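You operate a simulated robot arm through the tools that you are given. There is no shell and no other tool. Be economical: measure what you need, move in short steps, check, and stop when the job is done.

The job below is to be done with a simulated robot arm. You get a single attempt, and the scene is never put back.

TASK
Pump 3 strokes of herb sauce into the green turntable cup and set it on the white cup tray.
Fine: turn the cup under the spouts first and out again before you lift it; the other cups stay empty.

The check looks at the end state, three seconds after you hand in, the way a careful person would. Anything else that was tipped, shoved, dropped, spilled or broken makes it a failure.

THE ROBOT
A 6-joint arm with a two-finger parallel gripper, fixed in place. Base frame: the origin is at the foot of the arm, x ahead of it, y to its left, z up. Units: cm, degrees, N and s.
With the tool pointing down near the work surface it reaches from about 24 to 64 cm from the base axis. Its first joint turns from -66.0 to 66.0 degrees. Payload 2.7 kg.
Tool frame: the origin (TCP) lies between the finger pads and is the grasp point; the fingertips stand 2.3 cm ahead of it; z points along the fingers, y is the line along which they close. Largest opening 9.4 cm; finger width 3.8, thickness 1; the body of the gripper, 5.4 by 9.6 cm, starts 3.9 cm behind the TCP.
Orientation is that of the tool frame in the base frame, as a unit quaternion [w, x, y, z]. With the fingers straight down and closing along the base's y, the tool's x points along the base's -x, its y along +y and its z along -z.

THE INTERFACE
- The arm moves only by the tool apply_moves. Its arguments are lists of equal length, an entry for each row: "travel": the shift along the tool's x, y, z in units of 500 mm (1.0 is 500 mm), a list of three; "dr": the turn, a rotation vector about the tool's x, y, z in units of 120 degrees (1.0 is 120 degrees), a list of three. In form: {"travel": [[dx, dy, dz], ...], "dr": [[wx, wy, wz], ...]}. A call has 1 to 20 rows; each row is the pose to reach, as a shift and turn from the pose commanded when the call began, along the tool's axes at that moment. "grip" is the opening in per cent of the stroke, from 0 (shut) to 100 (fully open), set as the call begins (left out, the last holds). A call with a number of a shift or a turn outside -1 to 1 is refused whole. A row lasts 0.2 s, in which the tool goes at most 5 cm and 8.6 degrees; a call with a longer step from one row to the next is refused whole, and so is a gripper value outside its range. Where a pose cannot be reached the arm comes as near as it can. A force on the tool above 40 N (or 10 N above the force at the start of the call, whichever is more), or a blocked arm, ends the call early, and 0.2 s more pass. The fingers move at their own pace (about 4.5 cm/s each) and stop on an object; they squeeze with about 23 N. The grip force told is the motor's: it shows also when the fingers shut on nothing. Time passes only in rows, and 0.2 s behind the last, so rows that repeat a pose let the fingers close. The reply holds the time, the measured pose of the TCP, the force on the tool along the base axes, the opening and the grip force, in the units named above and with some noise, with the torque about the TCP (base axes, N m) and any sound that the robot's microphone picked up.
- Cameras (640 x 400 px; columns grow to the right, rows downward): "scene" is fixed at [8.87, -44.22, 141.65]; the picture's right is [0.66, -0.75, 0.00], its down [-0.34, -0.29, -0.89] and it looks along [0.67, 0.59, -0.45] (base axes); focal length 343 px, centre (320, 200). "wrist" rides on the gripper at [8.6, 1.6, -7.5] in the tool frame; the picture's right is [-0.18, 0.98, 0.00], its down [-0.58, -0.11, -0.81] and it looks along [-0.79, -0.15, 0.59] (tool axes); focal length 243 px, centre (320, 200). There is no depth. A picture from a camera that has moved, and an enlarged one, comes with that camera's place and axes in the base frame and with its lens.
- camera(camera): a new picture of that camera. It takes no simulated time.
- inspect(camera, box): a new picture of the part [left, top, right, bottom] of that camera's present view, enlarged. It takes no simulated time.
- sign_off(): hands the job in; it is judged then, once.

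Go step by step. Nothing tells you positions but the pictures and the camera data: compare them with the known pose of the tool, close in by small moves and look again before you grip or let go. The budget is 120 turns and 64 pictures, counting those below and the enlarged ones. Unless the task says otherwise, let go and move clear before handing in, and close with one line.

The tools are called by a JSON object that holds its "method" and its "body". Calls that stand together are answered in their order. apply_moves: Moves the arm, as the interface text tells. Its arguments: {"type":"object","properties":{"travel":{"type":"array","items":{"type":"array","items":{"type":"number"}}},"dr":{"type":"array","items":{"type":"array","items":{"type":"number"}}},"grip":{"type":"number"}},"required":["travel","dr"]} The other tools are called the same way: camera (camera) takes a picture; inspect (camera, box) takes an enlarged picture of a part of a camera's view; sign_off () hands the job in.

At the start:

```text
time_s: 0.0
tool_pos: [35.78, 1.83, 128.03]
tcp_rot: [0.001, 0.0, 1.0, 0.0]
contact_force: [-0.5, 0.1, 0.2]
ft_torque: [-0.01, -0.03, -0.01]
width: 9.41
gripper_force: 0.0
```

scene: 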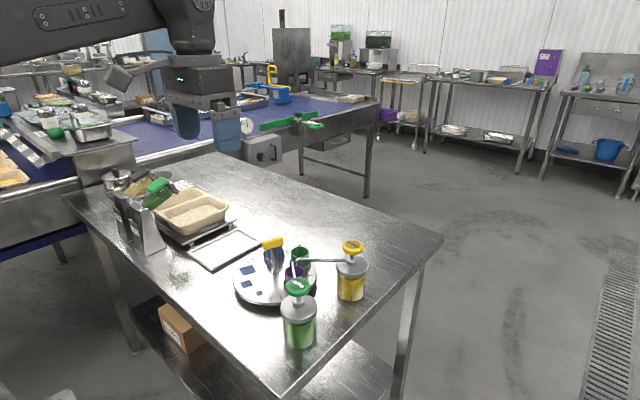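
wrist: 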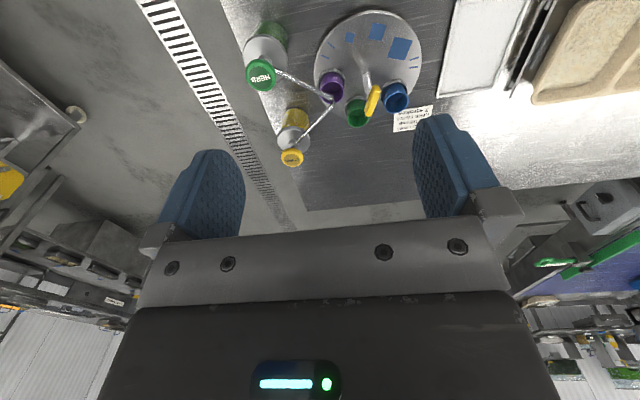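

I see a turntable with three cups, two pump bottles (green herb, yellow), and a white tray. I look closer first.

{"method": "inspect", "body": {"camera": "scene", "box": [180, 200, 400, 360]}}

{"method": "inspect", "body": {"camera": "wrist", "box": [230, 0, 450, 180]}}

```text
2.50 times, centred on (290, 280) of scene
camera zoom: at [8.87, -44.22, 141.65], right [0.66, -0.75, 0.0], down [-0.34, -0.29, -0.89], along [0.67, 0.59, -0.45], focal length 856 px, centre (395, 0)
```

zoom: 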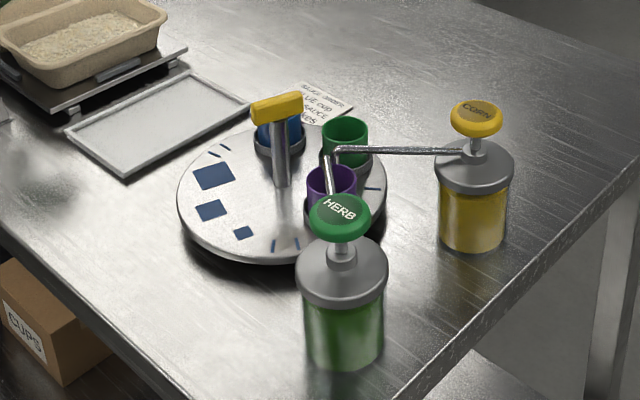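

```text
2.22 times, centred on (340, 90) of wrist
camera zoom: at [27.19, 3.41, 135.59], right [0.18, 0.98, 0.0], down [0.58, -0.11, 0.81], along [0.79, -0.15, -0.59], focal length 539 px, centre (276, 444)
```

zoom: 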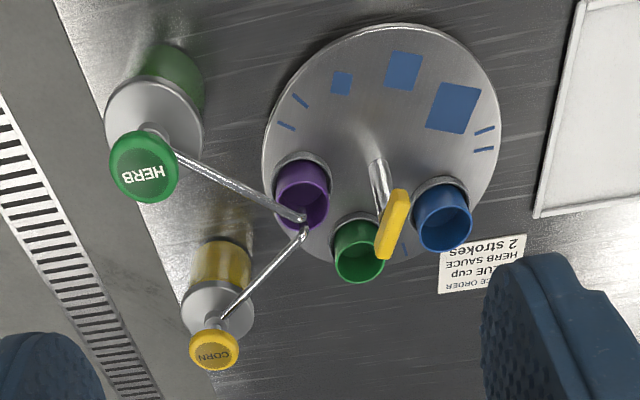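

Handle bar is about (51, 7.6, 98) at the turntable's centre, the spout ends near (51.5, 1, 95.7), green cup about (57.7, 5.4), and the herb head about (43.2, -8.5, 99.3). I move above the handle for a closer look.

{"method": "apply_moves", "body": {"travel": [[-0.04, 0.015, 0.05], [-0.09, 0.035, 0.11], [-0.14, 0.054, 0.18], [-0.19, 0.073, 0.25], [-0.24, 0.092, 0.31], [-0.28, 0.108, 0.36], [-0.3, 0.116, 0.39], [-0.3, 0.116, 0.39]], "dr": [[0, 0, 0], [0, 0, 0], [0, 0, 0], [0, 0, 0], [0, 0, 0], [0, 0, 0], [0, 0, 0], [0, 0, 0]], "grip": 45}}

{"method": "camera", "body": {"camera": "wrist"}}

{"method": "inspect", "body": {"camera": "scene", "box": [210, 210, 370, 310]}}

```text
time_s: 1.8
tool_pos: [50.85, 7.75, 108.47]
tcp_rot: [0.001, 0.0, 1.0, 0.0]
contact_force: [-0.1, 0.2, 0.7]
ft_torque: [-0.02, 0.06, 0.01]
width: 4.23
gripper_force: 0.1
```

```text
59 pictures are left
camera wrist: at [42.25, 9.2, 116.04], right [0.18, 0.98, 0.0], down [0.58, -0.11, 0.81], along [0.79, -0.15, -0.59], focal length 243 px, centre (320, 200)
```

wrist: 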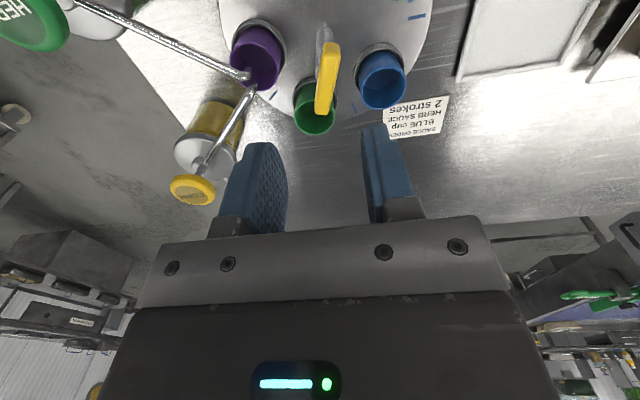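

```text
4.00 times, centred on (290, 260) of scene
camera zoom: at [8.87, -44.22, 141.65], right [0.66, -0.75, 0.0], down [-0.34, -0.29, -0.89], along [0.67, 0.59, -0.45], focal length 1370 px, centre (440, -40)
```

zoom: 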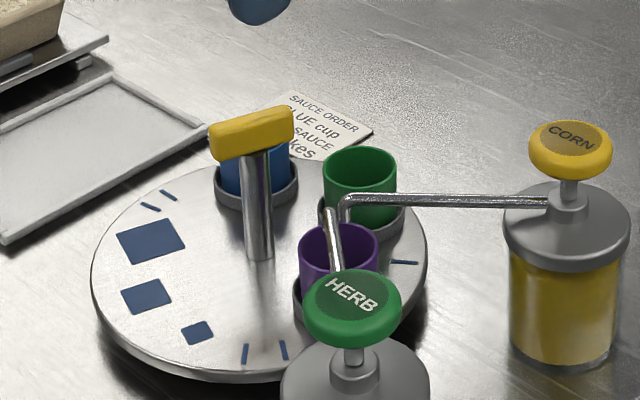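

Bar centre refined to (51.5, 8.0, 97.4), pointing about -13.5° from x. I align and descend just above it.

{"method": "apply_moves", "body": {"travel": [[-0.006, 0.002, 0.03], [-0.013, 0.005, 0.08], [-0.013, 0.005, 0.13], [-0.013, 0.005, 0.15], [-0.013, 0.005, 0.15]], "dr": [[0, 0, 0.056], [0, 0, 0.1125], [0, 0, 0.1125], [0, 0, 0.1125], [0, 0, 0.1125]]}}

{"method": "camera", "body": {"camera": "wrist"}}

{"method": "inspect", "body": {"camera": "scene", "box": [210, 210, 370, 310]}}

```text
time_s: 3.0
tool_pos: [51.53, 7.94, 101.04]
tcp_rot: [0.0, 0.118, 0.993, 0.0]
contact_force: [-0.7, 0.1, -0.4]
ft_torque: [0.0, 0.04, -0.02]
width: 4.23
gripper_force: 0.0
```

```text
57 pictures are left
camera wrist: at [43.48, 11.39, 108.56], right [0.41, 0.91, 0.0], down [0.54, -0.24, 0.81], along [0.74, -0.33, -0.59], focal length 243 px, centre (320, 200)
```

wrist: 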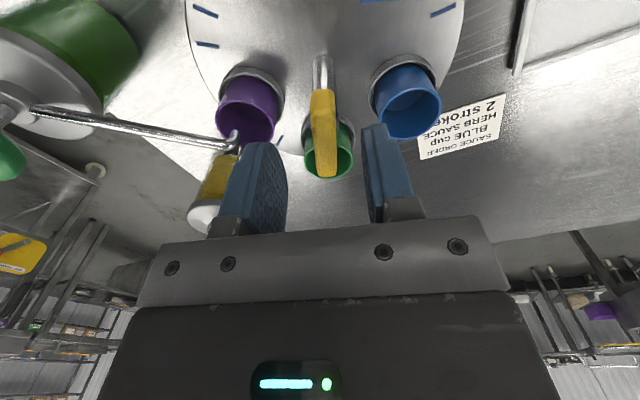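

```text
4.00 times, centred on (290, 260) of scene
camera zoom: at [8.87, -44.22, 141.65], right [0.66, -0.75, 0.0], down [-0.34, -0.29, -0.89], along [0.67, 0.59, -0.45], focal length 1370 px, centre (440, -40)
```

zoom: 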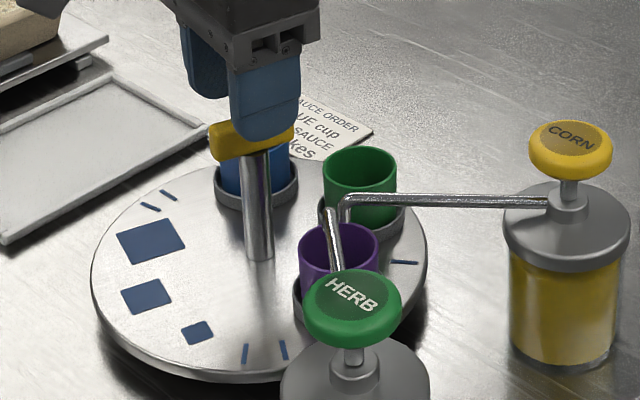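

The bar lies between the fingers, aligned. I descend and close on it.

{"method": "apply_moves", "body": {"travel": [[0, 0, 0.03], [0, 0, 0.06], [0, 0, 0.084], [0, 0, 0.084]], "dr": [[0, 0, 0], [0, 0, 0], [0, 0, 0], [0, 0, 0]]}}

{"method": "apply_moves", "body": {"travel": [[0, 0, 0], [0, 0, 0], [0, 0, 0], [0, 0, 0]], "dr": [[0, 0, 0], [0, 0, 0], [0, 0, 0], [0, 0, 0]], "grip": 0}}

{"method": "camera", "body": {"camera": "wrist"}}

```text
time_s: 4.0
tool_pos: [51.42, 7.84, 96.71]
tcp_rot: [0.0, 0.117, 0.993, 0.0]
contact_force: [-0.1, -0.9, -0.2]
ft_torque: [0.0, -0.03, 0.0]
width: 4.24
gripper_force: 0.0
```

```text
time_s: 5.0
tool_pos: [51.47, 8.08, 96.96]
tcp_rot: [0.001, 0.119, 0.993, 0.0]
contact_force: [5.6, 21.0, -4.5]
ft_torque: [-1.31, -0.76, -1.18]
width: 1.81
gripper_force: 45.2
```

```text
55 pictures are left
camera wrist: at [43.49, 11.59, 104.34], right [0.41, 0.91, 0.0], down [0.54, -0.24, 0.81], along [0.74, -0.33, -0.59], focal length 243 px, centre (320, 200)
```

wrist: 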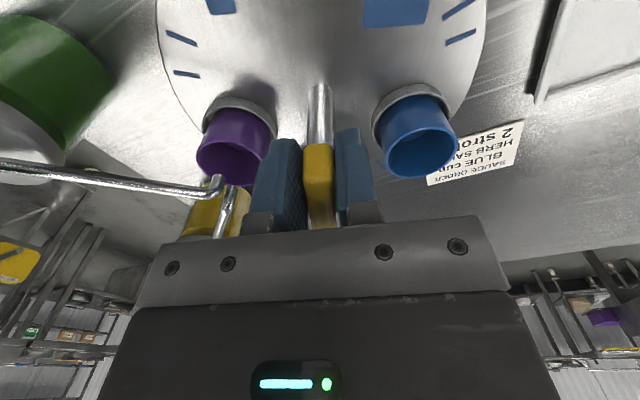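

Gripped, with a side force of 21 N toward +y, so the bar is slightly further +y. I shift a little to relieve it.

{"method": "apply_moves", "body": {"travel": [[0, 0.004, 0], [0, 0.004, 0]], "dr": [[0, 0, 0], [0, 0, 0]]}}

```text
time_s: 5.6
tool_pos: [51.53, 8.08, 96.85]
tcp_rot: [0.0, 0.117, 0.993, 0.0]
contact_force: [2.4, 11.9, -3.6]
ft_torque: [-0.84, -1.11, -1.08]
width: 1.79
gripper_force: 45.2
```

{"method": "apply_moves", "body": {"travel": [[0, 0.005, 0], [0, 0.005, 0], [0, 0.005, 0], [0, 0.005, 0]], "dr": [[0, 0, 0], [0, 0, 0.04], [0, 0, 0.08], [0, 0, 0.08]]}}

```text
time_s: 6.6
tool_pos: [51.55, 8.29, 96.73]
tcp_rot: [-0.002, 0.202, 0.979, -0.001]
contact_force: [4.0, -15.9, -3.7]
ft_torque: [0.17, 1.11, -0.07]
width: 1.74
gripper_force: 45.4
```

The table turns with the handle. I continue, shifting to relieve side force.

{"method": "apply_moves", "body": {"travel": [[-0.003, -0.006, 0], [-0.003, -0.006, 0], [-0.003, -0.006, 0], [-0.003, -0.006, 0]], "dr": [[0, 0, 0.03], [0, 0, 0.08], [0, 0, 0.12], [0, 0, 0.12]]}}

{"method": "inspect", "body": {"camera": "scene", "box": [210, 210, 370, 310]}}

```text
time_s: 7.6
tool_pos: [51.53, 8.37, 96.69]
tcp_rot: [-0.001, 0.321, 0.947, 0.001]
contact_force: [0.4, 16.7, -9.4]
ft_torque: [-0.07, -0.04, 0.04]
width: 1.77
gripper_force: 44.8
```

```text
4.00 times, centred on (290, 260) of scene
camera zoom: at [8.89, -44.17, 141.67], right [0.66, -0.75, 0.0], down [-0.34, -0.29, -0.89], along [0.67, 0.59, -0.45], focal length 1370 px, centre (440, -40)
```

zoom: 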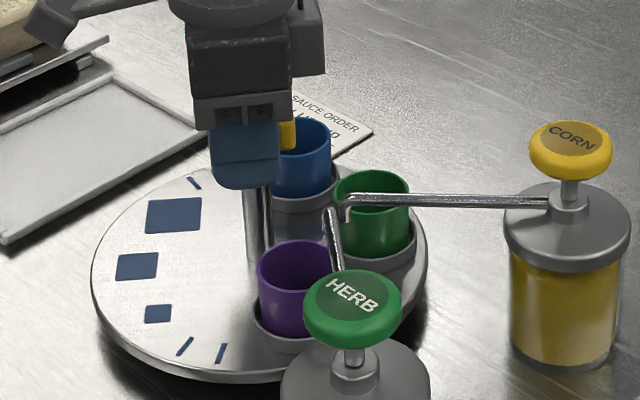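

{"method": "apply_moves", "body": {"travel": [[0.0024, 0.003, 0], [0.0024, 0.003, 0], [0.0024, 0.003, 0], [0.0024, 0.003, 0], [0.0024, 0.003, 0]], "dr": [[0, 0, 0.04], [0, 0, 0.1], [0, 0, 0.16], [0, 0, 0.2], [0, 0, 0.2]]}}

{"method": "inspect", "body": {"camera": "scene", "box": [210, 210, 370, 310]}}

```text
time_s: 8.8
tool_pos: [51.76, 8.51, 96.67]
tcp_rot: [0.002, 0.512, 0.859, 0.002]
contact_force: [22.6, 25.4, -17.4]
ft_torque: [0.71, 0.53, 0.14]
width: 1.78
gripper_force: 45.3
```

```text
4.00 times, centred on (290, 260) of scene
camera zoom: at [8.97, -44.15, 141.67], right [0.66, -0.75, 0.0], down [-0.34, -0.29, -0.89], along [0.67, 0.59, -0.45], focal length 1370 px, centre (440, -40)
```

zoom: 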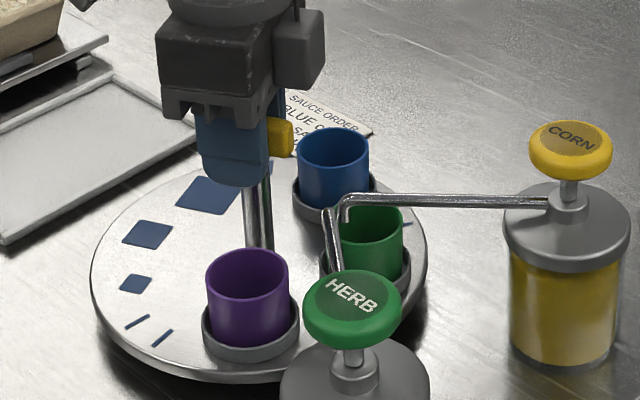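

{"method": "apply_moves", "body": {"travel": [[0.002, 0.005, 0.002], [0.0037, 0.01, 0.004], [0.0037, 0.01, 0.004]], "dr": [[0, 0, 0], [0, 0, 0], [0, 0, 0]]}}

```text
time_s: 9.6
tool_pos: [51.74, 8.4, 96.77]
tcp_rot: [-0.001, 0.511, 0.859, -0.003]
contact_force: [-21.7, -3.5, 20.8]
ft_torque: [0.62, 0.62, -0.11]
width: 1.76
gripper_force: 45.1
```

{"method": "apply_moves", "body": {"travel": [[0.0007, -0.0035, -0.002], [0.0007, -0.0035, -0.002], [0.0007, -0.0035, -0.002], [0.0007, -0.0035, -0.002]], "dr": [[0, 0, 0], [0, 0, 0.05], [0, 0, 0.1], [0, 0, 0.1]]}}

```text
time_s: 10.6
tool_pos: [51.77, 8.54, 96.78]
tcp_rot: [0.002, 0.599, 0.8, 0.001]
contact_force: [9.2, -9.9, 10.0]
ft_torque: [-0.64, -0.07, -0.04]
width: 1.74
gripper_force: 44.9
```

{"method": "apply_moves", "body": {"travel": [[-0.003, 0, -0.001], [-0.003, 0, -0.001], [-0.003, 0, -0.001]], "dr": [[0, 0, 0.04], [0, 0, 0.08], [0, 0, 0.08]]}}

{"method": "inspect", "body": {"camera": "scene", "box": [250, 230, 350, 300]}}

{"method": "camera", "body": {"camera": "wrist"}}

```text
time_s: 11.4
tool_pos: [51.92, 8.62, 96.89]
tcp_rot: [0.001, 0.663, 0.748, 0.001]
contact_force: [22.3, 2.8, 1.9]
ft_torque: [-1.36, -0.27, 0.09]
width: 1.78
gripper_force: 44.5
```

```text
5.71 times, centred on (300, 265) of scene
camera zoom: at [8.93, -44.21, 141.65], right [0.66, -0.75, 0.0], down [-0.34, -0.29, -0.89], along [0.67, 0.59, -0.45], focal length 1958 px, centre (434, -171)
```

zoom: 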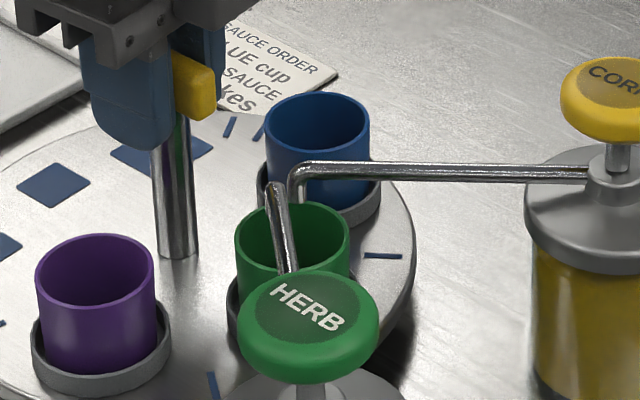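

```text
51 pictures are left
camera wrist: at [52.53, 17.17, 104.36], right [1.0, -0.07, 0.0], down [-0.04, -0.59, 0.81], along [-0.05, -0.8, -0.59], focal length 243 px, centre (320, 200)
```

wrist: 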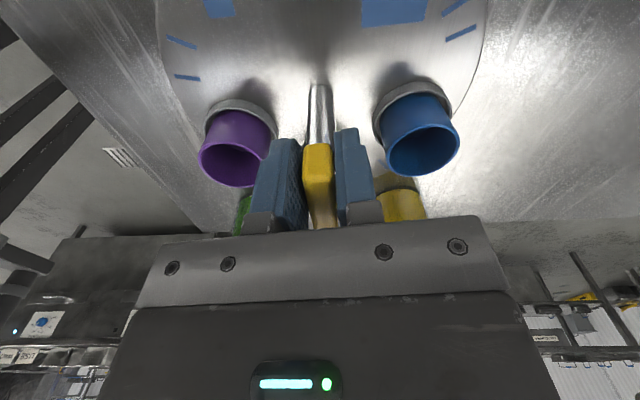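

Green cup mouth is at about (51.1, 0.5), centred under the two spouts. I relieve the side force, then open slightly and rise.

{"method": "apply_moves", "body": {"travel": [[0, 0.0035, 0], [0, 0.0035, 0], [0, 0.0035, 0]], "dr": [[0, 0, 0], [0, 0, 0], [0, 0, 0]]}}

{"method": "apply_moves", "body": {"travel": [[0, 0, 0], [0, 0, 0], [0, 0, 0]], "dr": [[0, 0, 0], [0, 0, 0], [0, 0, 0]], "grip": 45}}

{"method": "apply_moves", "body": {"travel": [[0, 0, -0.03], [0, 0, -0.08], [0, 0, -0.15], [0, 0, -0.22], [0, 0, -0.22]], "dr": [[0, 0, 0], [0, 0, 0], [0, 0, 0], [0, 0, 0], [0, 0, 0]]}}

{"method": "inspect", "body": {"camera": "scene", "box": [210, 220, 370, 320]}}

{"method": "camera", "body": {"camera": "wrist"}}

```text
time_s: 12.2
tool_pos: [51.94, 8.57, 96.66]
tcp_rot: [-0.002, 0.664, 0.748, 0.0]
contact_force: [2.6, 1.7, 8.5]
ft_torque: [0.19, 0.05, 0.04]
width: 1.77
gripper_force: 44.6
```

```text
time_s: 13.0
tool_pos: [51.95, 8.58, 96.85]
tcp_rot: [0.0, 0.664, 0.748, 0.0]
contact_force: [0.3, -0.5, 0.0]
ft_torque: [0.02, -0.01, 0.02]
width: 4.25
gripper_force: 0.1
```

```text
time_s: 14.2
tool_pos: [51.95, 8.56, 107.87]
tcp_rot: [0.0, 0.663, 0.749, -0.001]
contact_force: [0.5, 0.1, -0.5]
ft_torque: [-0.02, -0.01, 0.02]
width: 4.22
gripper_force: 0.2
```

```text
4.00 times, centred on (290, 270) of scene
camera zoom: at [8.87, -44.22, 141.65], right [0.66, -0.75, 0.0], down [-0.34, -0.29, -0.89], along [0.67, 0.59, -0.45], focal length 1370 px, centre (440, -80)
```

zoom: 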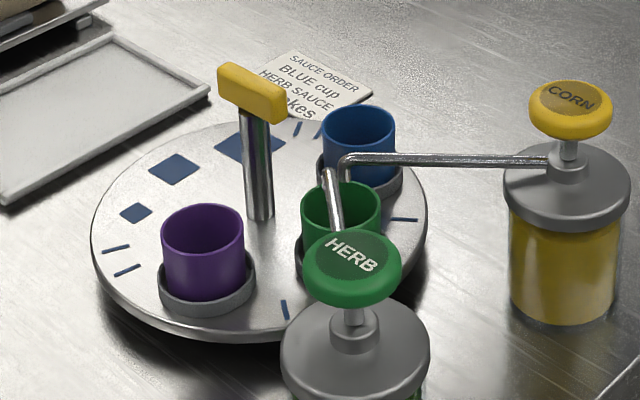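

```text
49 pictures are left
camera wrist: at [52.62, 17.14, 115.37], right [1.0, -0.07, 0.0], down [-0.04, -0.59, 0.81], along [-0.05, -0.8, -0.59], focal length 243 px, centre (320, 200)
```

wrist: 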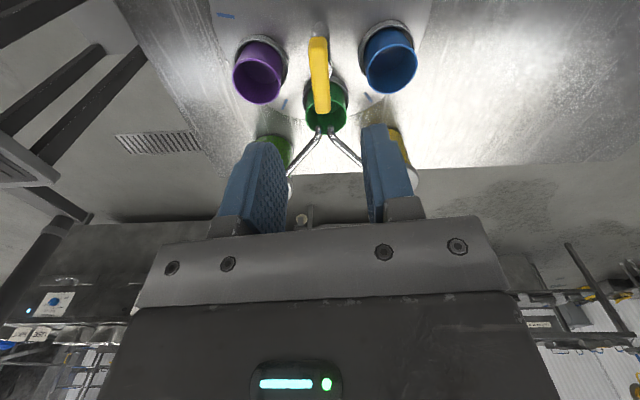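

The green cup is centred. I close the fingers and move above the herb pump head at (43.2, -8.5).

{"method": "apply_moves", "body": {"travel": [[-0.04, -0.027, 0], [-0.1, -0.068, 0], [-0.17, -0.115, 0], [-0.24, -0.162, 0], [-0.29, -0.196, 0], [-0.318, -0.215, 0], [-0.318, -0.215, 0.05], [-0.318, -0.215, 0.09], [-0.318, -0.215, 0.09]], "dr": [[0, 0, 0], [0, 0, 0], [0, 0, 0], [0, 0, 0], [0, 0, 0], [0, 0, 0], [0, 0, 0], [0, 0, 0], [0, 0, 0]], "grip": 0}}

{"method": "inspect", "body": {"camera": "scene", "box": [210, 220, 370, 320]}}

{"method": "camera", "body": {"camera": "wrist"}}

```text
time_s: 16.2
tool_pos: [43.11, -8.63, 103.36]
tcp_rot: [0.0, 0.663, 0.748, -0.001]
contact_force: [0.3, 0.6, 0.4]
ft_torque: [0.04, 0.01, 0.02]
width: 0.0
gripper_force: 23.0
```

```text
4.00 times, centred on (290, 270) of scene
camera zoom: at [8.87, -44.22, 141.65], right [0.66, -0.75, 0.0], down [-0.34, -0.29, -0.89], along [0.67, 0.59, -0.45], focal length 1370 px, centre (440, -80)
```

zoom: 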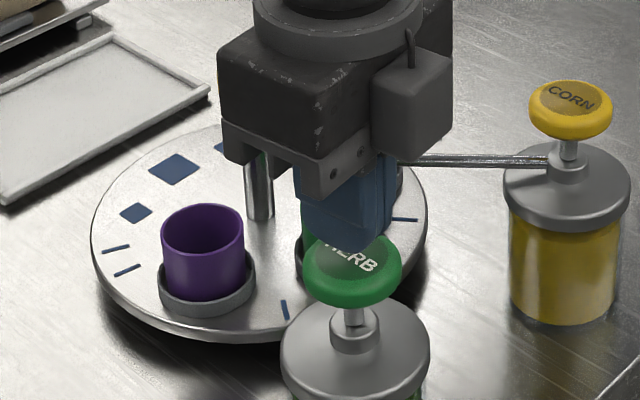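

```text
47 pictures are left
camera wrist: at [43.78, 0.04, 110.88], right [1.0, -0.06, 0.0], down [-0.04, -0.59, 0.81], along [-0.05, -0.8, -0.59], focal length 243 px, centre (320, 200)
```

wrist: 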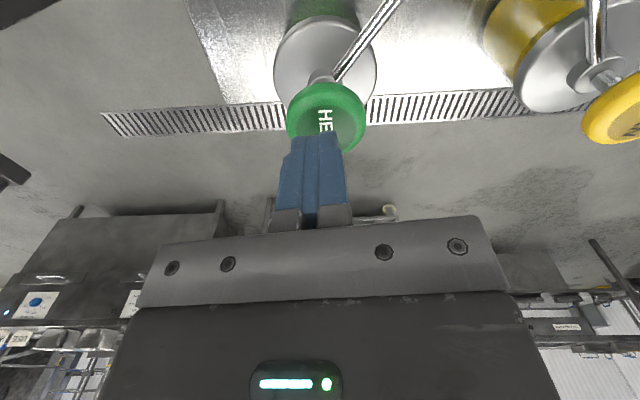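

{"method": "apply_moves", "body": {"travel": [[0.009, 0.007, 0.0], [0.009, 0.007, 0.02], [0.009, 0.007, 0.03], [0.009, 0.007, 0.036], [0.009, 0.007, 0.036]], "dr": [[0, 0, 0], [0, 0, 0], [0, 0, 0], [0, 0, 0], [0, 0, 0]]}}

{"method": "inspect", "body": {"camera": "scene", "box": [250, 250, 350, 320]}}

```text
time_s: 17.4
tool_pos: [43.49, -8.02, 101.55]
tcp_rot: [0.0, 0.664, 0.748, 0.0]
contact_force: [-0.4, 1.7, 4.5]
ft_torque: [0.01, 0.0, 0.03]
width: 0.0
gripper_force: 22.9
```

```text
5.71 times, centred on (300, 285) of scene
camera zoom: at [8.87, -44.22, 141.66], right [0.66, -0.75, 0.0], down [-0.34, -0.29, -0.89], along [0.67, 0.59, -0.45], focal length 1958 px, centre (434, -286)
```

zoom: 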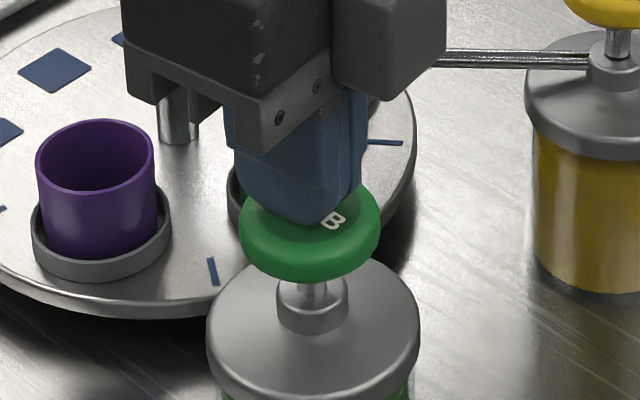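

Touching the head (4.5 N). I press down for the first stroke.

{"method": "apply_moves", "body": {"travel": [[0, 0, 0.01], [0, 0, 0.02], [0, 0, 0.02]], "dr": [[0, 0, 0], [0, 0, 0], [0, 0, 0]]}}

```text
time_s: 18.2
tool_pos: [43.42, -8.25, 100.51]
tcp_rot: [0.0, 0.664, 0.748, 0.0]
contact_force: [-4.3, 1.2, 14.7]
ft_torque: [0.08, 0.05, 0.01]
width: 0.0
gripper_force: 23.0
```

{"method": "apply_moves", "body": {"travel": [[0, 0, 0.006], [0, 0, 0.012], [0, 0, 0.018], [0, 0, 0.024], [0, 0, 0.024]], "dr": [[0, 0, 0], [0, 0, 0], [0, 0, 0], [0, 0, 0], [0, 0, 0]]}}

{"method": "inspect", "body": {"camera": "scene", "box": [250, 250, 350, 320]}}

```text
time_s: 18.7
tool_pos: [43.56, -8.24, 100.64]
tcp_rot: [0.003, 0.664, 0.748, 0.001]
contact_force: [-7.8, 1.7, 14.5]
ft_torque: [0.19, 0.21, 0.09]
width: 0.0
gripper_force: 23.1
stopped in row 2: the force on the tool passed its limit at 44 N (the readings are from after the stop); the commanded pose is now the measured one
```

```text
5.71 times, centred on (300, 285) of scene
camera zoom: at [8.83, -44.21, 141.66], right [0.66, -0.75, 0.0], down [-0.34, -0.29, -0.89], along [0.67, 0.59, -0.45], focal length 1958 px, centre (434, -286)
```

zoom: 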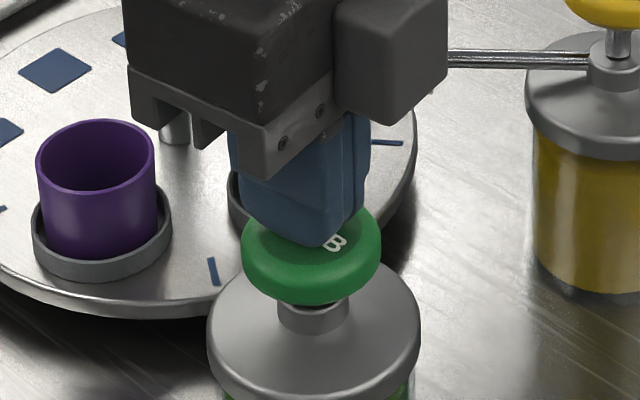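

The head bottomed out (about 1.2 cm stroke). I release fully and check the cup.

{"method": "apply_moves", "body": {"travel": [[0, 0, -0.02], [0, 0, -0.045], [0, 0, -0.045], [0, 0, -0.045]], "dr": [[0, 0, 0], [0, 0, 0], [0, 0, 0], [0, 0, 0]]}}

{"method": "inspect", "body": {"camera": "scene", "box": [250, 230, 350, 300]}}

{"method": "camera", "body": {"camera": "wrist"}}

```text
time_s: 19.7
tool_pos: [43.53, -8.11, 102.53]
tcp_rot: [0.003, 0.663, 0.749, 0.002]
contact_force: [0.4, -0.3, -0.1]
ft_torque: [0.0, -0.02, 0.01]
width: 0.0
gripper_force: 23.1
```

```text
5.71 times, centred on (300, 265) of scene
camera zoom: at [8.87, -44.22, 141.65], right [0.66, -0.75, 0.0], down [-0.34, -0.29, -0.89], along [0.67, 0.59, -0.45], focal length 1958 px, centre (434, -171)
```

zoom: 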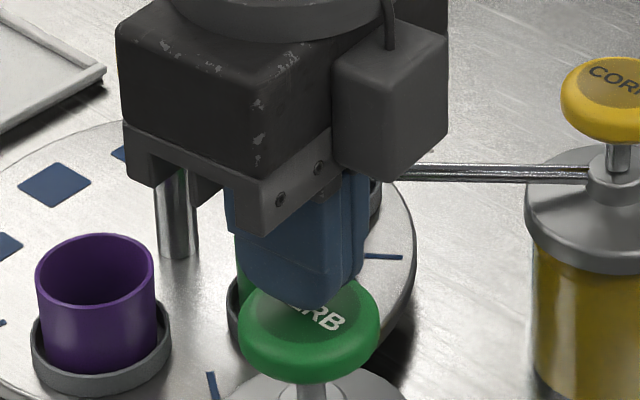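

```text
43 pictures are left
camera wrist: at [44.14, 0.53, 110.15], right [1.0, -0.06, 0.01], down [-0.04, -0.59, 0.81], along [-0.05, -0.81, -0.59], focal length 243 px, centre (320, 200)
```

wrist: 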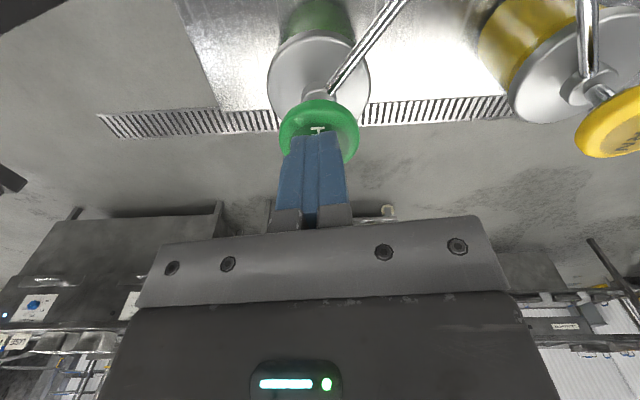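

I lift away to see whether the first stroke reached the cup.

{"method": "apply_moves", "body": {"travel": [[0, 0, -0.06], [0, 0, -0.14], [0, 0, -0.22], [0, 0, -0.28], [0, 0, -0.28]], "dr": [[0, 0, 0], [0, 0, 0], [0, 0, 0], [0, 0, 0], [0, 0, 0]]}}

{"method": "inspect", "body": {"camera": "scene", "box": [250, 230, 350, 300]}}

```text
time_s: 20.9
tool_pos: [43.41, -8.11, 116.7]
tcp_rot: [0.003, 0.663, 0.748, 0.002]
contact_force: [0.8, -0.3, -0.7]
ft_torque: [0.01, -0.01, 0.01]
width: 0.0
gripper_force: 23.1
```

```text
5.71 times, centred on (300, 265) of scene
camera zoom: at [8.87, -44.22, 141.65], right [0.66, -0.75, 0.0], down [-0.34, -0.29, -0.89], along [0.67, 0.59, -0.45], focal length 1958 px, centre (434, -171)
```

zoom: 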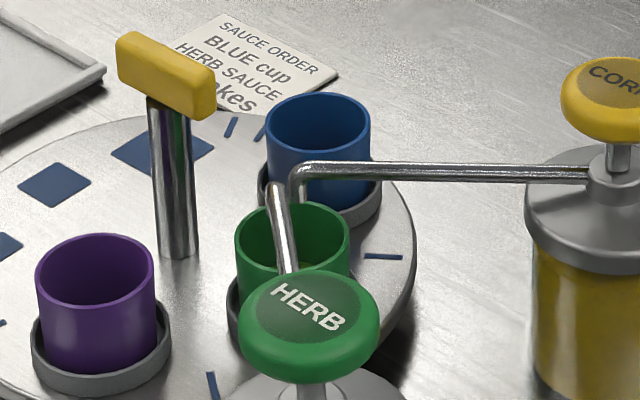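

{"method": "inspect", "body": {"camera": "scene", "box": [285, 258, 317, 278]}}

```text
16.00 times, centred on (301, 268) of scene
camera zoom: at [8.87, -44.22, 141.65], right [0.66, -0.75, 0.0], down [-0.34, -0.29, -0.89], along [0.67, 0.59, -0.45], focal length 5482 px, centre (624, -888)
```

zoom: 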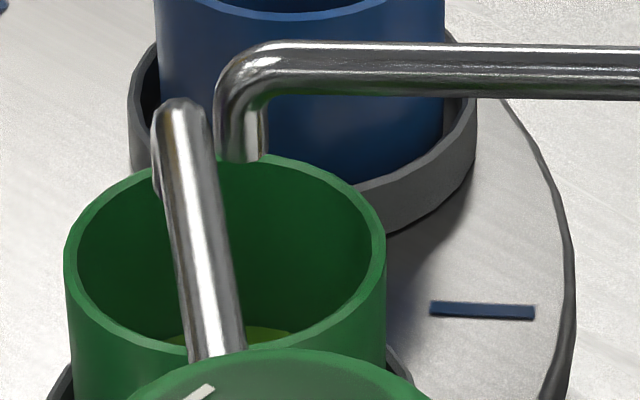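

Light green sauce shows in the cup: the first stroke landed. Second stroke now.

{"method": "apply_moves", "body": {"travel": [[0, 0, 0.07], [0, 0, 0.15], [0, 0, 0.23], [0, 0, 0.28], [0, 0, 0.285], [0, 0, 0.285]], "dr": [[0, 0, 0], [0, 0, 0], [0, 0, 0], [0, 0, 0], [0, 0, 0], [0, 0, 0]]}}

{"method": "apply_moves", "body": {"travel": [[0, 0, 0.012], [0, 0, 0.02], [0, 0, 0.028], [0, 0, 0.034], [0, 0, 0.04], [0, 0, 0.046], [0, 0, 0.052]], "dr": [[0, 0, 0], [0, 0, 0], [0, 0, 0], [0, 0, 0], [0, 0, 0], [0, 0, 0], [0, 0, 0]]}}

```text
time_s: 22.3
tool_pos: [43.65, -8.08, 102.41]
tcp_rot: [0.002, 0.664, 0.748, 0.001]
contact_force: [-0.2, -0.7, 0.4]
ft_torque: [0.0, 0.03, -0.02]
width: 0.0
gripper_force: 23.3
```

```text
time_s: 23.8
tool_pos: [43.51, -8.01, 100.6]
tcp_rot: [0.006, 0.663, 0.748, 0.004]
contact_force: [-6.6, 1.9, 15.0]
ft_torque: [0.27, 0.2, 0.09]
width: 0.0
gripper_force: 23.1
stopped in row 7: the force on the tool passed its limit at 44 N (the readings are from after the stop); the commanded pose is now the measured one
```

Bottomed again. I release fully, then do the third stroke.

{"method": "apply_moves", "body": {"travel": [[0, 0, -0.02], [0, 0, -0.04], [0, 0, -0.04], [0, 0, -0.04], [0, 0, -0.04]], "dr": [[0, 0, 0], [0, 0, 0], [0, 0, 0], [0, 0, 0], [0, 0, 0]]}}

{"method": "inspect", "body": {"camera": "scene", "box": [250, 240, 350, 310]}}

```text
time_s: 25.0
tool_pos: [43.53, -8.02, 102.4]
tcp_rot: [0.004, 0.663, 0.748, 0.003]
contact_force: [0.6, 0.3, 0.1]
ft_torque: [0.0, 0.0, 0.01]
width: 0.0
gripper_force: 23.8
```

```text
5.71 times, centred on (300, 275) of scene
camera zoom: at [8.87, -44.22, 141.65], right [0.66, -0.75, 0.0], down [-0.34, -0.29, -0.89], along [0.67, 0.59, -0.45], focal length 1958 px, centre (434, -229)
```

zoom: 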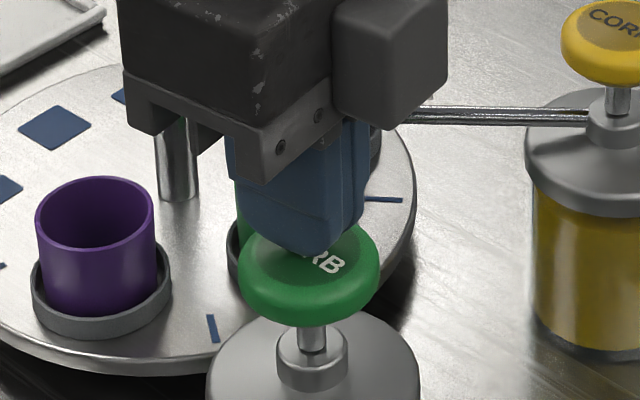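

{"method": "apply_moves", "body": {"travel": [[0, 0, 0.012], [0, 0, 0.02], [0, 0, 0.028], [0, 0, 0.034], [0, 0, 0.04], [0, 0, 0.046], [0, 0, 0.052]], "dr": [[0, 0, 0], [0, 0, 0], [0, 0, 0], [0, 0, 0], [0, 0, 0], [0, 0, 0], [0, 0, 0]]}}

{"method": "apply_moves", "body": {"travel": [[0, 0, -0.02], [0, 0, -0.04], [0, 0, -0.04], [0, 0, -0.12], [0, 0, -0.2], [0, 0, -0.28], [0, 0, -0.32], [0, 0, -0.32]], "dr": [[0, 0, 0], [0, 0, 0], [0, 0, 0], [0, 0, 0], [0, 0, 0], [0, 0, 0], [0, 0, 0], [0, 0, 0]]}}

{"method": "inspect", "body": {"camera": "scene", "box": [285, 258, 317, 278]}}

{"method": "inspect", "body": {"camera": "scene", "box": [210, 220, 370, 320]}}

```text
time_s: 26.5
tool_pos: [43.73, -8.0, 100.67]
tcp_rot: [0.009, 0.662, 0.749, 0.005]
contact_force: [-6.3, 2.1, 15.0]
ft_torque: [0.24, 0.26, 0.09]
width: 0.0
gripper_force: 23.2
stopped in row 7: the force on the tool passed its limit at 44 N (the readings are from after the stop); the commanded pose is now the measured one
```

```text
time_s: 28.3
tool_pos: [43.42, -8.02, 116.45]
tcp_rot: [0.007, 0.663, 0.749, 0.004]
contact_force: [0.1, -0.3, 0.0]
ft_torque: [-0.03, -0.01, -0.01]
width: 0.0
gripper_force: 23.4
```

```text
16.00 times, centred on (301, 268) of scene
camera zoom: at [8.87, -44.22, 141.65], right [0.66, -0.75, 0.0], down [-0.34, -0.29, -0.89], along [0.67, 0.59, -0.45], focal length 5482 px, centre (624, -888)
```

zoom: 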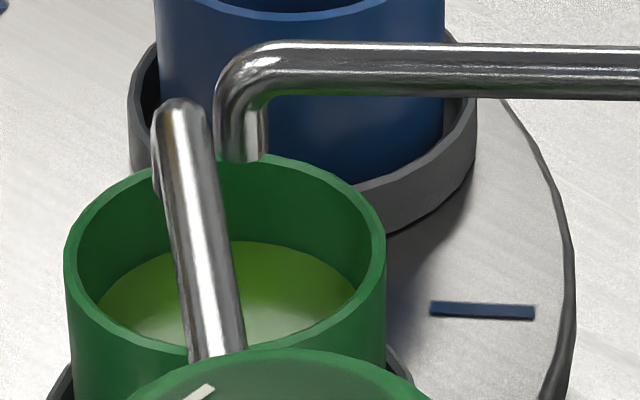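

```text
4.00 times, centred on (290, 270) of scene
camera zoom: at [8.87, -44.22, 141.65], right [0.66, -0.75, 0.0], down [-0.34, -0.29, -0.89], along [0.67, 0.59, -0.45], focal length 1370 px, centre (440, -80)
```

zoom: 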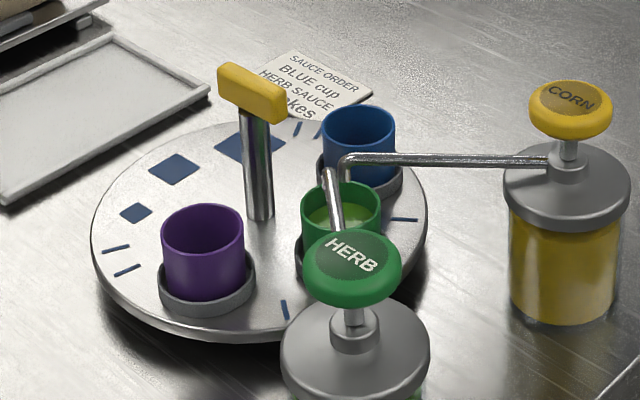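

Three strokes are in, other cups empty. I level the tool, open partly and return above the handle.

{"method": "apply_moves", "body": {"travel": [[0.04, 0.027, 0], [0.1, 0.068, 0], [0.17, 0.115, 0], [0.24, 0.162, 0], [0.29, 0.196, 0], [0.309, 0.208, 0], [0.309, 0.208, 0]], "dr": [[0.007, 0.0025, 0], [0.007, 0.0025, 0], [0.007, 0.0025, 0], [0.007, 0.0025, 0], [0.007, 0.0025, 0], [0.007, 0.0025, 0], [0.007, 0.0025, 0]], "grip": 45}}

```text
time_s: 29.9
tool_pos: [51.96, 8.74, 116.4]
tcp_rot: [0.001, 0.663, 0.748, 0.001]
contact_force: [-0.3, 0.6, -0.9]
ft_torque: [0.01, -0.03, 0.02]
width: 4.25
gripper_force: 0.0
```

{"method": "apply_moves", "body": {"travel": [[-0.003, 0, 0.06], [-0.003, 0, 0.15], [-0.003, 0, 0.24], [-0.003, 0, 0.3], [-0.003, 0, 0.35], [-0.003, 0, 0.38], [-0.003, 0, 0.392], [-0.003, 0, 0.392]], "dr": [[0, 0, 0], [0, 0, 0], [0, 0, 0], [0, 0, 0], [0, 0, 0], [0, 0, 0], [0, 0, 0], [0, 0, 0]]}}

{"method": "apply_moves", "body": {"travel": [[0, 0, 0], [0, 0, 0], [0, 0, 0], [0, 0, 0]], "dr": [[0, 0, 0], [0, 0, 0], [0, 0, 0], [0, 0, 0]], "grip": 0}}

```text
time_s: 31.7
tool_pos: [51.97, 8.43, 96.79]
tcp_rot: [0.001, 0.663, 0.749, 0.001]
contact_force: [1.4, -0.2, 0.6]
ft_torque: [0.01, 0.01, 0.01]
width: 4.21
gripper_force: 0.2
```

```text
time_s: 32.7
tool_pos: [51.94, 8.31, 96.8]
tcp_rot: [0.0, 0.662, 0.749, 0.0]
contact_force: [-1.8, -0.2, -0.5]
ft_torque: [-0.02, 0.04, 0.03]
width: 1.78
gripper_force: 45.1
```

Gripped cleanly with no side force. I turn the table back counter-clockwise in steps, slowly, to bring the green cup out from under the spouts.

{"method": "apply_moves", "body": {"travel": [[0, 0, 0], [0, 0, 0], [0, 0, 0], [0, 0, 0], [0, 0, 0], [0, 0, 0], [0, 0, 0]], "dr": [[0, 0, -0.02], [0, 0, -0.05], [0, 0, -0.08], [0, 0, -0.11], [0, 0, -0.14], [0, 0, -0.16], [0, 0, -0.16]]}}

```text
time_s: 34.3
tool_pos: [51.81, 8.32, 96.88]
tcp_rot: [-0.001, 0.528, 0.849, -0.002]
contact_force: [-22.2, -3.7, 11.4]
ft_torque: [-0.35, 0.06, -0.04]
width: 1.75
gripper_force: 44.6
```

{"method": "apply_moves", "body": {"travel": [[0.001, -0.004, -0.001], [0.001, -0.004, -0.001], [0.001, -0.004, -0.001], [0.001, -0.004, -0.001], [0.001, -0.004, -0.001], [0.001, -0.004, -0.001]], "dr": [[0, 0, -0.02], [0, 0, -0.05], [0, 0, -0.08], [0, 0, -0.11], [0, 0, -0.13], [0, 0, -0.13]]}}

```text
time_s: 35.7
tool_pos: [51.79, 8.28, 96.96]
tcp_rot: [0.001, 0.408, 0.913, 0.0]
contact_force: [-4.5, -9.6, 7.5]
ft_torque: [0.25, 0.71, 0.0]
width: 1.76
gripper_force: 45.1
```

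{"method": "apply_moves", "body": {"travel": [[-0.0016, -0.0027, 0], [-0.0016, -0.0027, 0], [-0.0016, -0.0027, 0], [-0.0016, -0.0027, 0], [-0.0016, -0.0027, 0], [-0.0016, -0.0027, 0]], "dr": [[0, 0, -0.02], [0, 0, -0.05], [0, 0, -0.08], [0, 0, -0.12], [0, 0, -0.15], [0, 0, -0.15]]}}

```text
time_s: 37.1
tool_pos: [51.78, 8.05, 96.88]
tcp_rot: [0.001, 0.26, 0.966, 0.0]
contact_force: [-6.7, -1.3, 1.3]
ft_torque: [-0.65, -0.94, 0.01]
width: 1.77
gripper_force: 44.7
```

{"method": "apply_moves", "body": {"travel": [[0.0008, -0.0005, 0], [0.0008, -0.0005, 0], [0.0008, -0.0005, 0], [0.0008, -0.0005, 0], [0.0008, -0.0005, 0], [0.0008, -0.0005, 0]], "dr": [[0, 0, -0.02], [0, 0, -0.05], [0, 0, -0.09], [0, 0, -0.13], [0, 0, -0.16], [0, 0, -0.16]]}}

```text
time_s: 38.5
tool_pos: [51.67, 8.24, 96.94]
tcp_rot: [0.001, 0.098, 0.995, 0.0]
contact_force: [-1.0, -9.4, 0.5]
ft_torque: [0.19, 0.42, -1.98]
width: 1.89
gripper_force: 44.1
```

The table resisted at its starting stop (torque -2 N m). I ease back slightly, look, then release.

{"method": "apply_moves", "body": {"travel": [[0, -0.0015, 0], [0, -0.0015, 0], [0, -0.0015, 0]], "dr": [[0, 0, 0.015], [0, 0, 0.02], [0, 0, 0.02]]}}

{"method": "inspect", "body": {"camera": "scene", "box": [210, 220, 370, 320]}}

```text
time_s: 39.3
tool_pos: [51.69, 8.08, 96.87]
tcp_rot: [0.002, 0.116, 0.993, -0.001]
contact_force: [0.8, -9.8, -4.6]
ft_torque: [-1.25, -0.85, -0.82]
width: 1.76
gripper_force: 44.7
```

```text
4.00 times, centred on (290, 270) of scene
camera zoom: at [8.88, -44.24, 141.65], right [0.66, -0.75, 0.0], down [-0.34, -0.29, -0.89], along [0.67, 0.59, -0.45], focal length 1370 px, centre (440, -80)
```

zoom: 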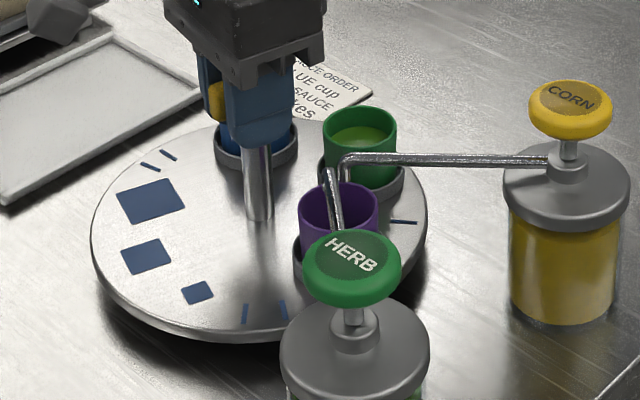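

{"method": "apply_moves", "body": {"travel": [[0, -0.002, 0], [0, -0.002, 0]], "dr": [[0, 0, 0.008], [0, 0, 0.008]]}}

{"method": "apply_moves", "body": {"travel": [[0, 0, 0], [0, 0, 0], [0, 0, 0]], "dr": [[0, 0, 0], [0, 0, 0], [0, 0, 0]], "grip": 45}}

{"method": "apply_moves", "body": {"travel": [[0, 0, -0.04], [0, 0, -0.1], [0, 0, -0.18], [0, 0, -0.26], [0, 0, -0.28], [0, 0, -0.28]], "dr": [[0, 0, 0], [0, 0, 0], [0, 0, 0], [0, 0, 0], [0, 0, 0], [0, 0, 0]]}}

{"method": "camera", "body": {"camera": "wrist"}}

{"method": "inspect", "body": {"camera": "scene", "box": [180, 200, 340, 300]}}

```text
time_s: 39.9
tool_pos: [51.63, 8.1, 96.97]
tcp_rot: [0.001, 0.124, 0.992, 0.001]
contact_force: [8.1, -3.3, -4.9]
ft_torque: [-0.39, 0.21, 0.03]
width: 1.75
gripper_force: 44.4
```

```text
time_s: 40.7
tool_pos: [51.75, 8.05, 97.03]
tcp_rot: [0.001, 0.125, 0.992, 0.0]
contact_force: [0.8, -0.6, -0.1]
ft_torque: [-0.01, 0.0, 0.02]
width: 4.22
gripper_force: 0.0
```

```text
time_s: 42.1
tool_pos: [51.55, 7.98, 110.83]
tcp_rot: [0.001, 0.125, 0.992, 0.0]
contact_force: [-0.6, 0.1, -0.2]
ft_torque: [0.03, -0.04, -0.05]
width: 4.22
gripper_force: 0.1
```

```text
36 pictures are left
camera wrist: at [43.69, 11.57, 118.52], right [0.42, 0.91, 0.0], down [0.53, -0.25, 0.81], along [0.73, -0.34, -0.59], focal length 243 px, centre (320, 200)
```

wrist: 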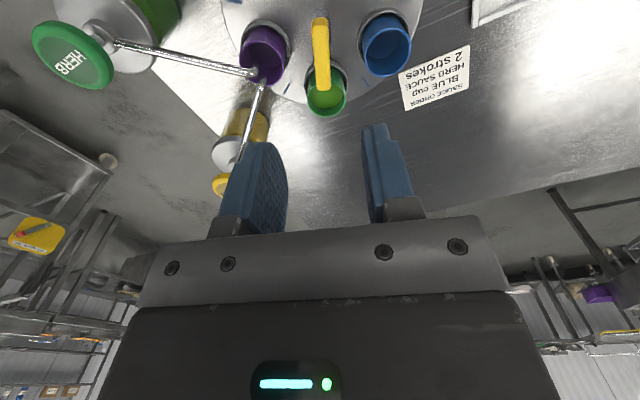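

```text
4.00 times, centred on (260, 250) of scene
camera zoom: at [8.87, -44.22, 141.65], right [0.66, -0.75, 0.0], down [-0.34, -0.29, -0.89], along [0.67, 0.59, -0.45], focal length 1370 px, centre (560, 0)
```

zoom: 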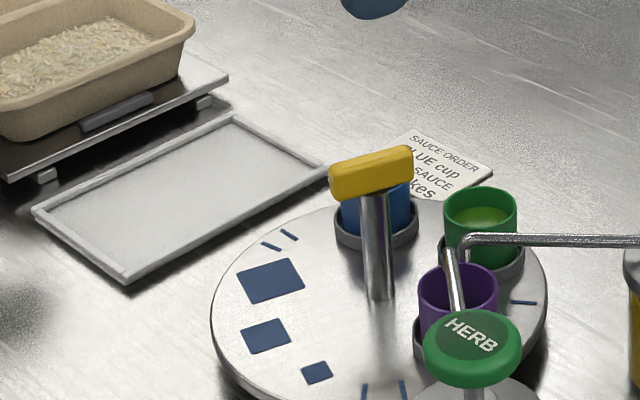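

Table is back at its start position; green cup mouth at about (58.0, 5.8, 92.3). I go above it, turned to yaw -40° so the wrist camera stays off the handle and fingers fit between the cups.

{"method": "apply_moves", "body": {"travel": [[-0.035, -0.003, 0], [-0.08, -0.007, 0], [-0.12, -0.011, 0], [-0.1353, -0.0124, 0], [-0.1353, -0.0124, 0.05], [-0.1353, -0.0124, 0.12], [-0.1353, -0.0124, 0.18], [-0.1353, -0.0124, 0.2], [-0.1353, -0.0124, 0.2]], "dr": [[0, 0, 0.053], [0, 0, 0.107], [0, 0, 0.16], [0, 0, 0.213], [0, 0, 0.213], [0, 0, 0.213], [0, 0, 0.213], [0, 0, 0.213], [0, 0, 0.213]], "grip": 61}}

{"method": "camera", "body": {"camera": "wrist"}}

{"method": "inspect", "body": {"camera": "scene", "box": [230, 210, 370, 300]}}

```text
time_s: 44.1
tool_pos: [58.01, 5.74, 100.97]
tcp_rot: [0.001, 0.342, 0.94, 0.0]
contact_force: [0.1, 0.3, -1.4]
ft_torque: [0.02, -0.01, 0.02]
width: 5.72
gripper_force: 0.2
```

```text
34 pictures are left
camera wrist: at [52.47, 12.4, 108.44], right [0.77, 0.64, 0.0], down [0.37, -0.46, 0.81], along [0.51, -0.62, -0.59], focal length 243 px, centre (320, 200)
```

wrist: 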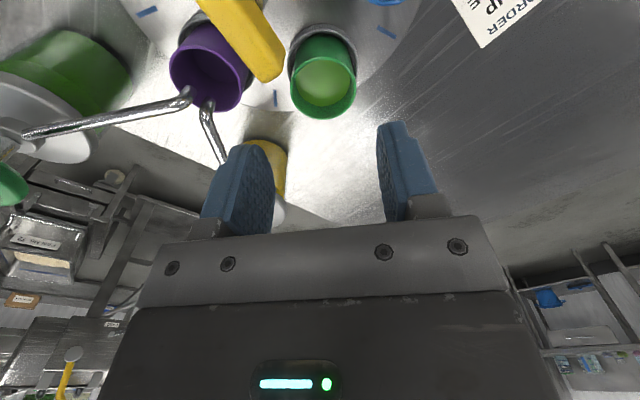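

```text
4.44 times, centred on (300, 255) of scene
camera zoom: at [8.87, -44.22, 141.65], right [0.66, -0.75, 0.0], down [-0.34, -0.29, -0.89], along [0.67, 0.59, -0.45], focal length 1523 px, centre (409, -44)
```

zoom: 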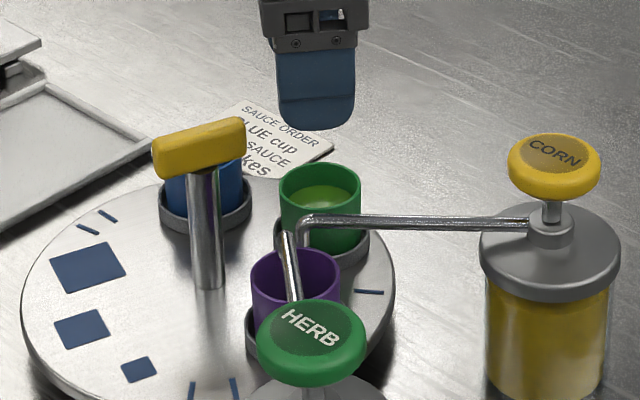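

Aligned within 2 mm. I descend to just above the rim and check.

{"method": "apply_moves", "body": {"travel": [[-0.0015, 0.002, 0.04], [-0.0015, 0.002, 0.08], [-0.0015, 0.002, 0.105], [-0.0015, 0.002, 0.115], [-0.0015, 0.002, 0.115]], "dr": [[0, 0, 0], [0, 0, 0], [0, 0, 0], [0, 0, 0], [0, 0, 0]]}}

{"method": "inspect", "body": {"camera": "wrist", "box": [160, 0, 480, 200]}}

{"method": "inspect", "body": {"camera": "scene", "box": [250, 210, 346, 270]}}

```text
time_s: 45.3
tool_pos: [58.08, 5.68, 95.1]
tcp_rot: [0.0, 0.342, 0.94, -0.001]
contact_force: [0.6, -0.8, 0.2]
ft_torque: [-0.01, 0.0, 0.02]
width: 5.73
gripper_force: 0.0
```

```text
2.00 times, centred on (320, 100) of wrist
camera zoom: at [52.55, 12.38, 102.68], right [0.77, 0.64, 0.0], down [0.37, -0.46, 0.81], along [0.51, -0.62, -0.59], focal length 485 px, centre (320, 400)
```

zoom: 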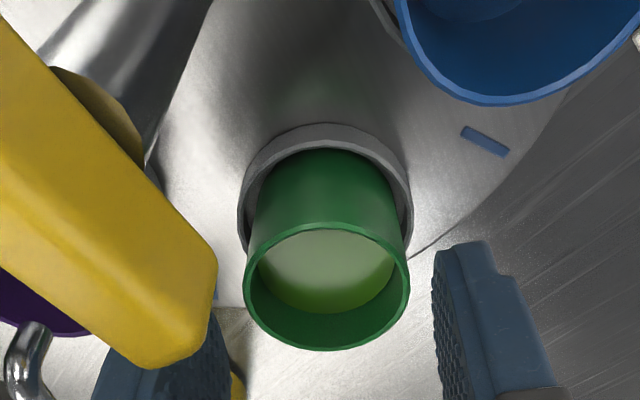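

```text
6.67 times, centred on (298, 240) of scene
camera zoom: at [8.87, -44.22, 141.65], right [0.66, -0.75, 0.0], down [-0.34, -0.29, -0.89], along [0.67, 0.59, -0.45], focal length 2284 px, centre (467, -67)
```

zoom: 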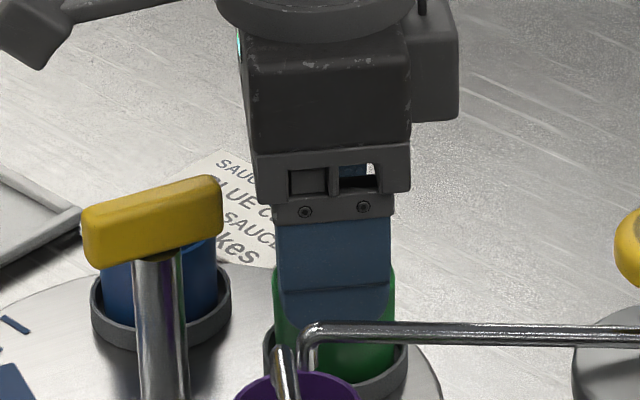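

{"method": "apply_moves", "body": {"travel": [[-0.001, 0.002, 0.01], [-0.001, 0.002, 0.03], [-0.001, 0.002, 0.05], [-0.001, 0.002, 0.06], [-0.001, 0.002, 0.06]], "dr": [[0, 0, 0], [0, 0, 0], [0, 0, 0], [0, 0, 0], [0, 0, 0]]}}

{"method": "inspect", "body": {"camera": "wrist", "box": [160, 40, 480, 240]}}

```text
time_s: 46.5
tool_pos: [58.37, 5.83, 92.1]
tcp_rot: [0.001, 0.342, 0.94, 0.0]
contact_force: [-0.3, 0.4, 0.6]
ft_torque: [-0.02, -0.05, -0.04]
width: 5.72
gripper_force: 0.0
```

```text
2.00 times, centred on (320, 140) of wrist
camera zoom: at [52.73, 12.46, 99.7], right [0.77, 0.64, 0.0], down [0.37, -0.46, 0.81], along [0.51, -0.62, -0.59], focal length 485 px, centre (320, 320)
```

zoom: 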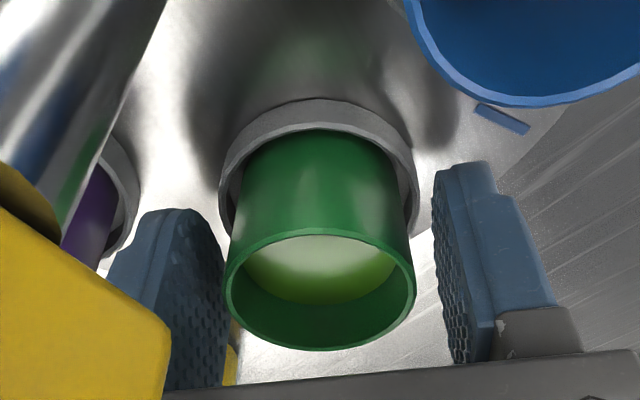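

Fingers straddle the cup. I close.

{"method": "apply_moves", "body": {"travel": [[0, 0, 0], [0, 0, 0], [0, 0, 0], [0, 0, 0]], "dr": [[0, 0, 0], [0, 0, 0], [0, 0, 0], [0, 0, 0]], "grip": 0}}

```text
time_s: 47.5
tool_pos: [58.24, 5.75, 92.17]
tcp_rot: [0.001, 0.342, 0.94, 0.0]
contact_force: [0.3, 0.2, 0.5]
ft_torque: [0.0, -0.04, 0.01]
width: 4.44
gripper_force: 23.6
```

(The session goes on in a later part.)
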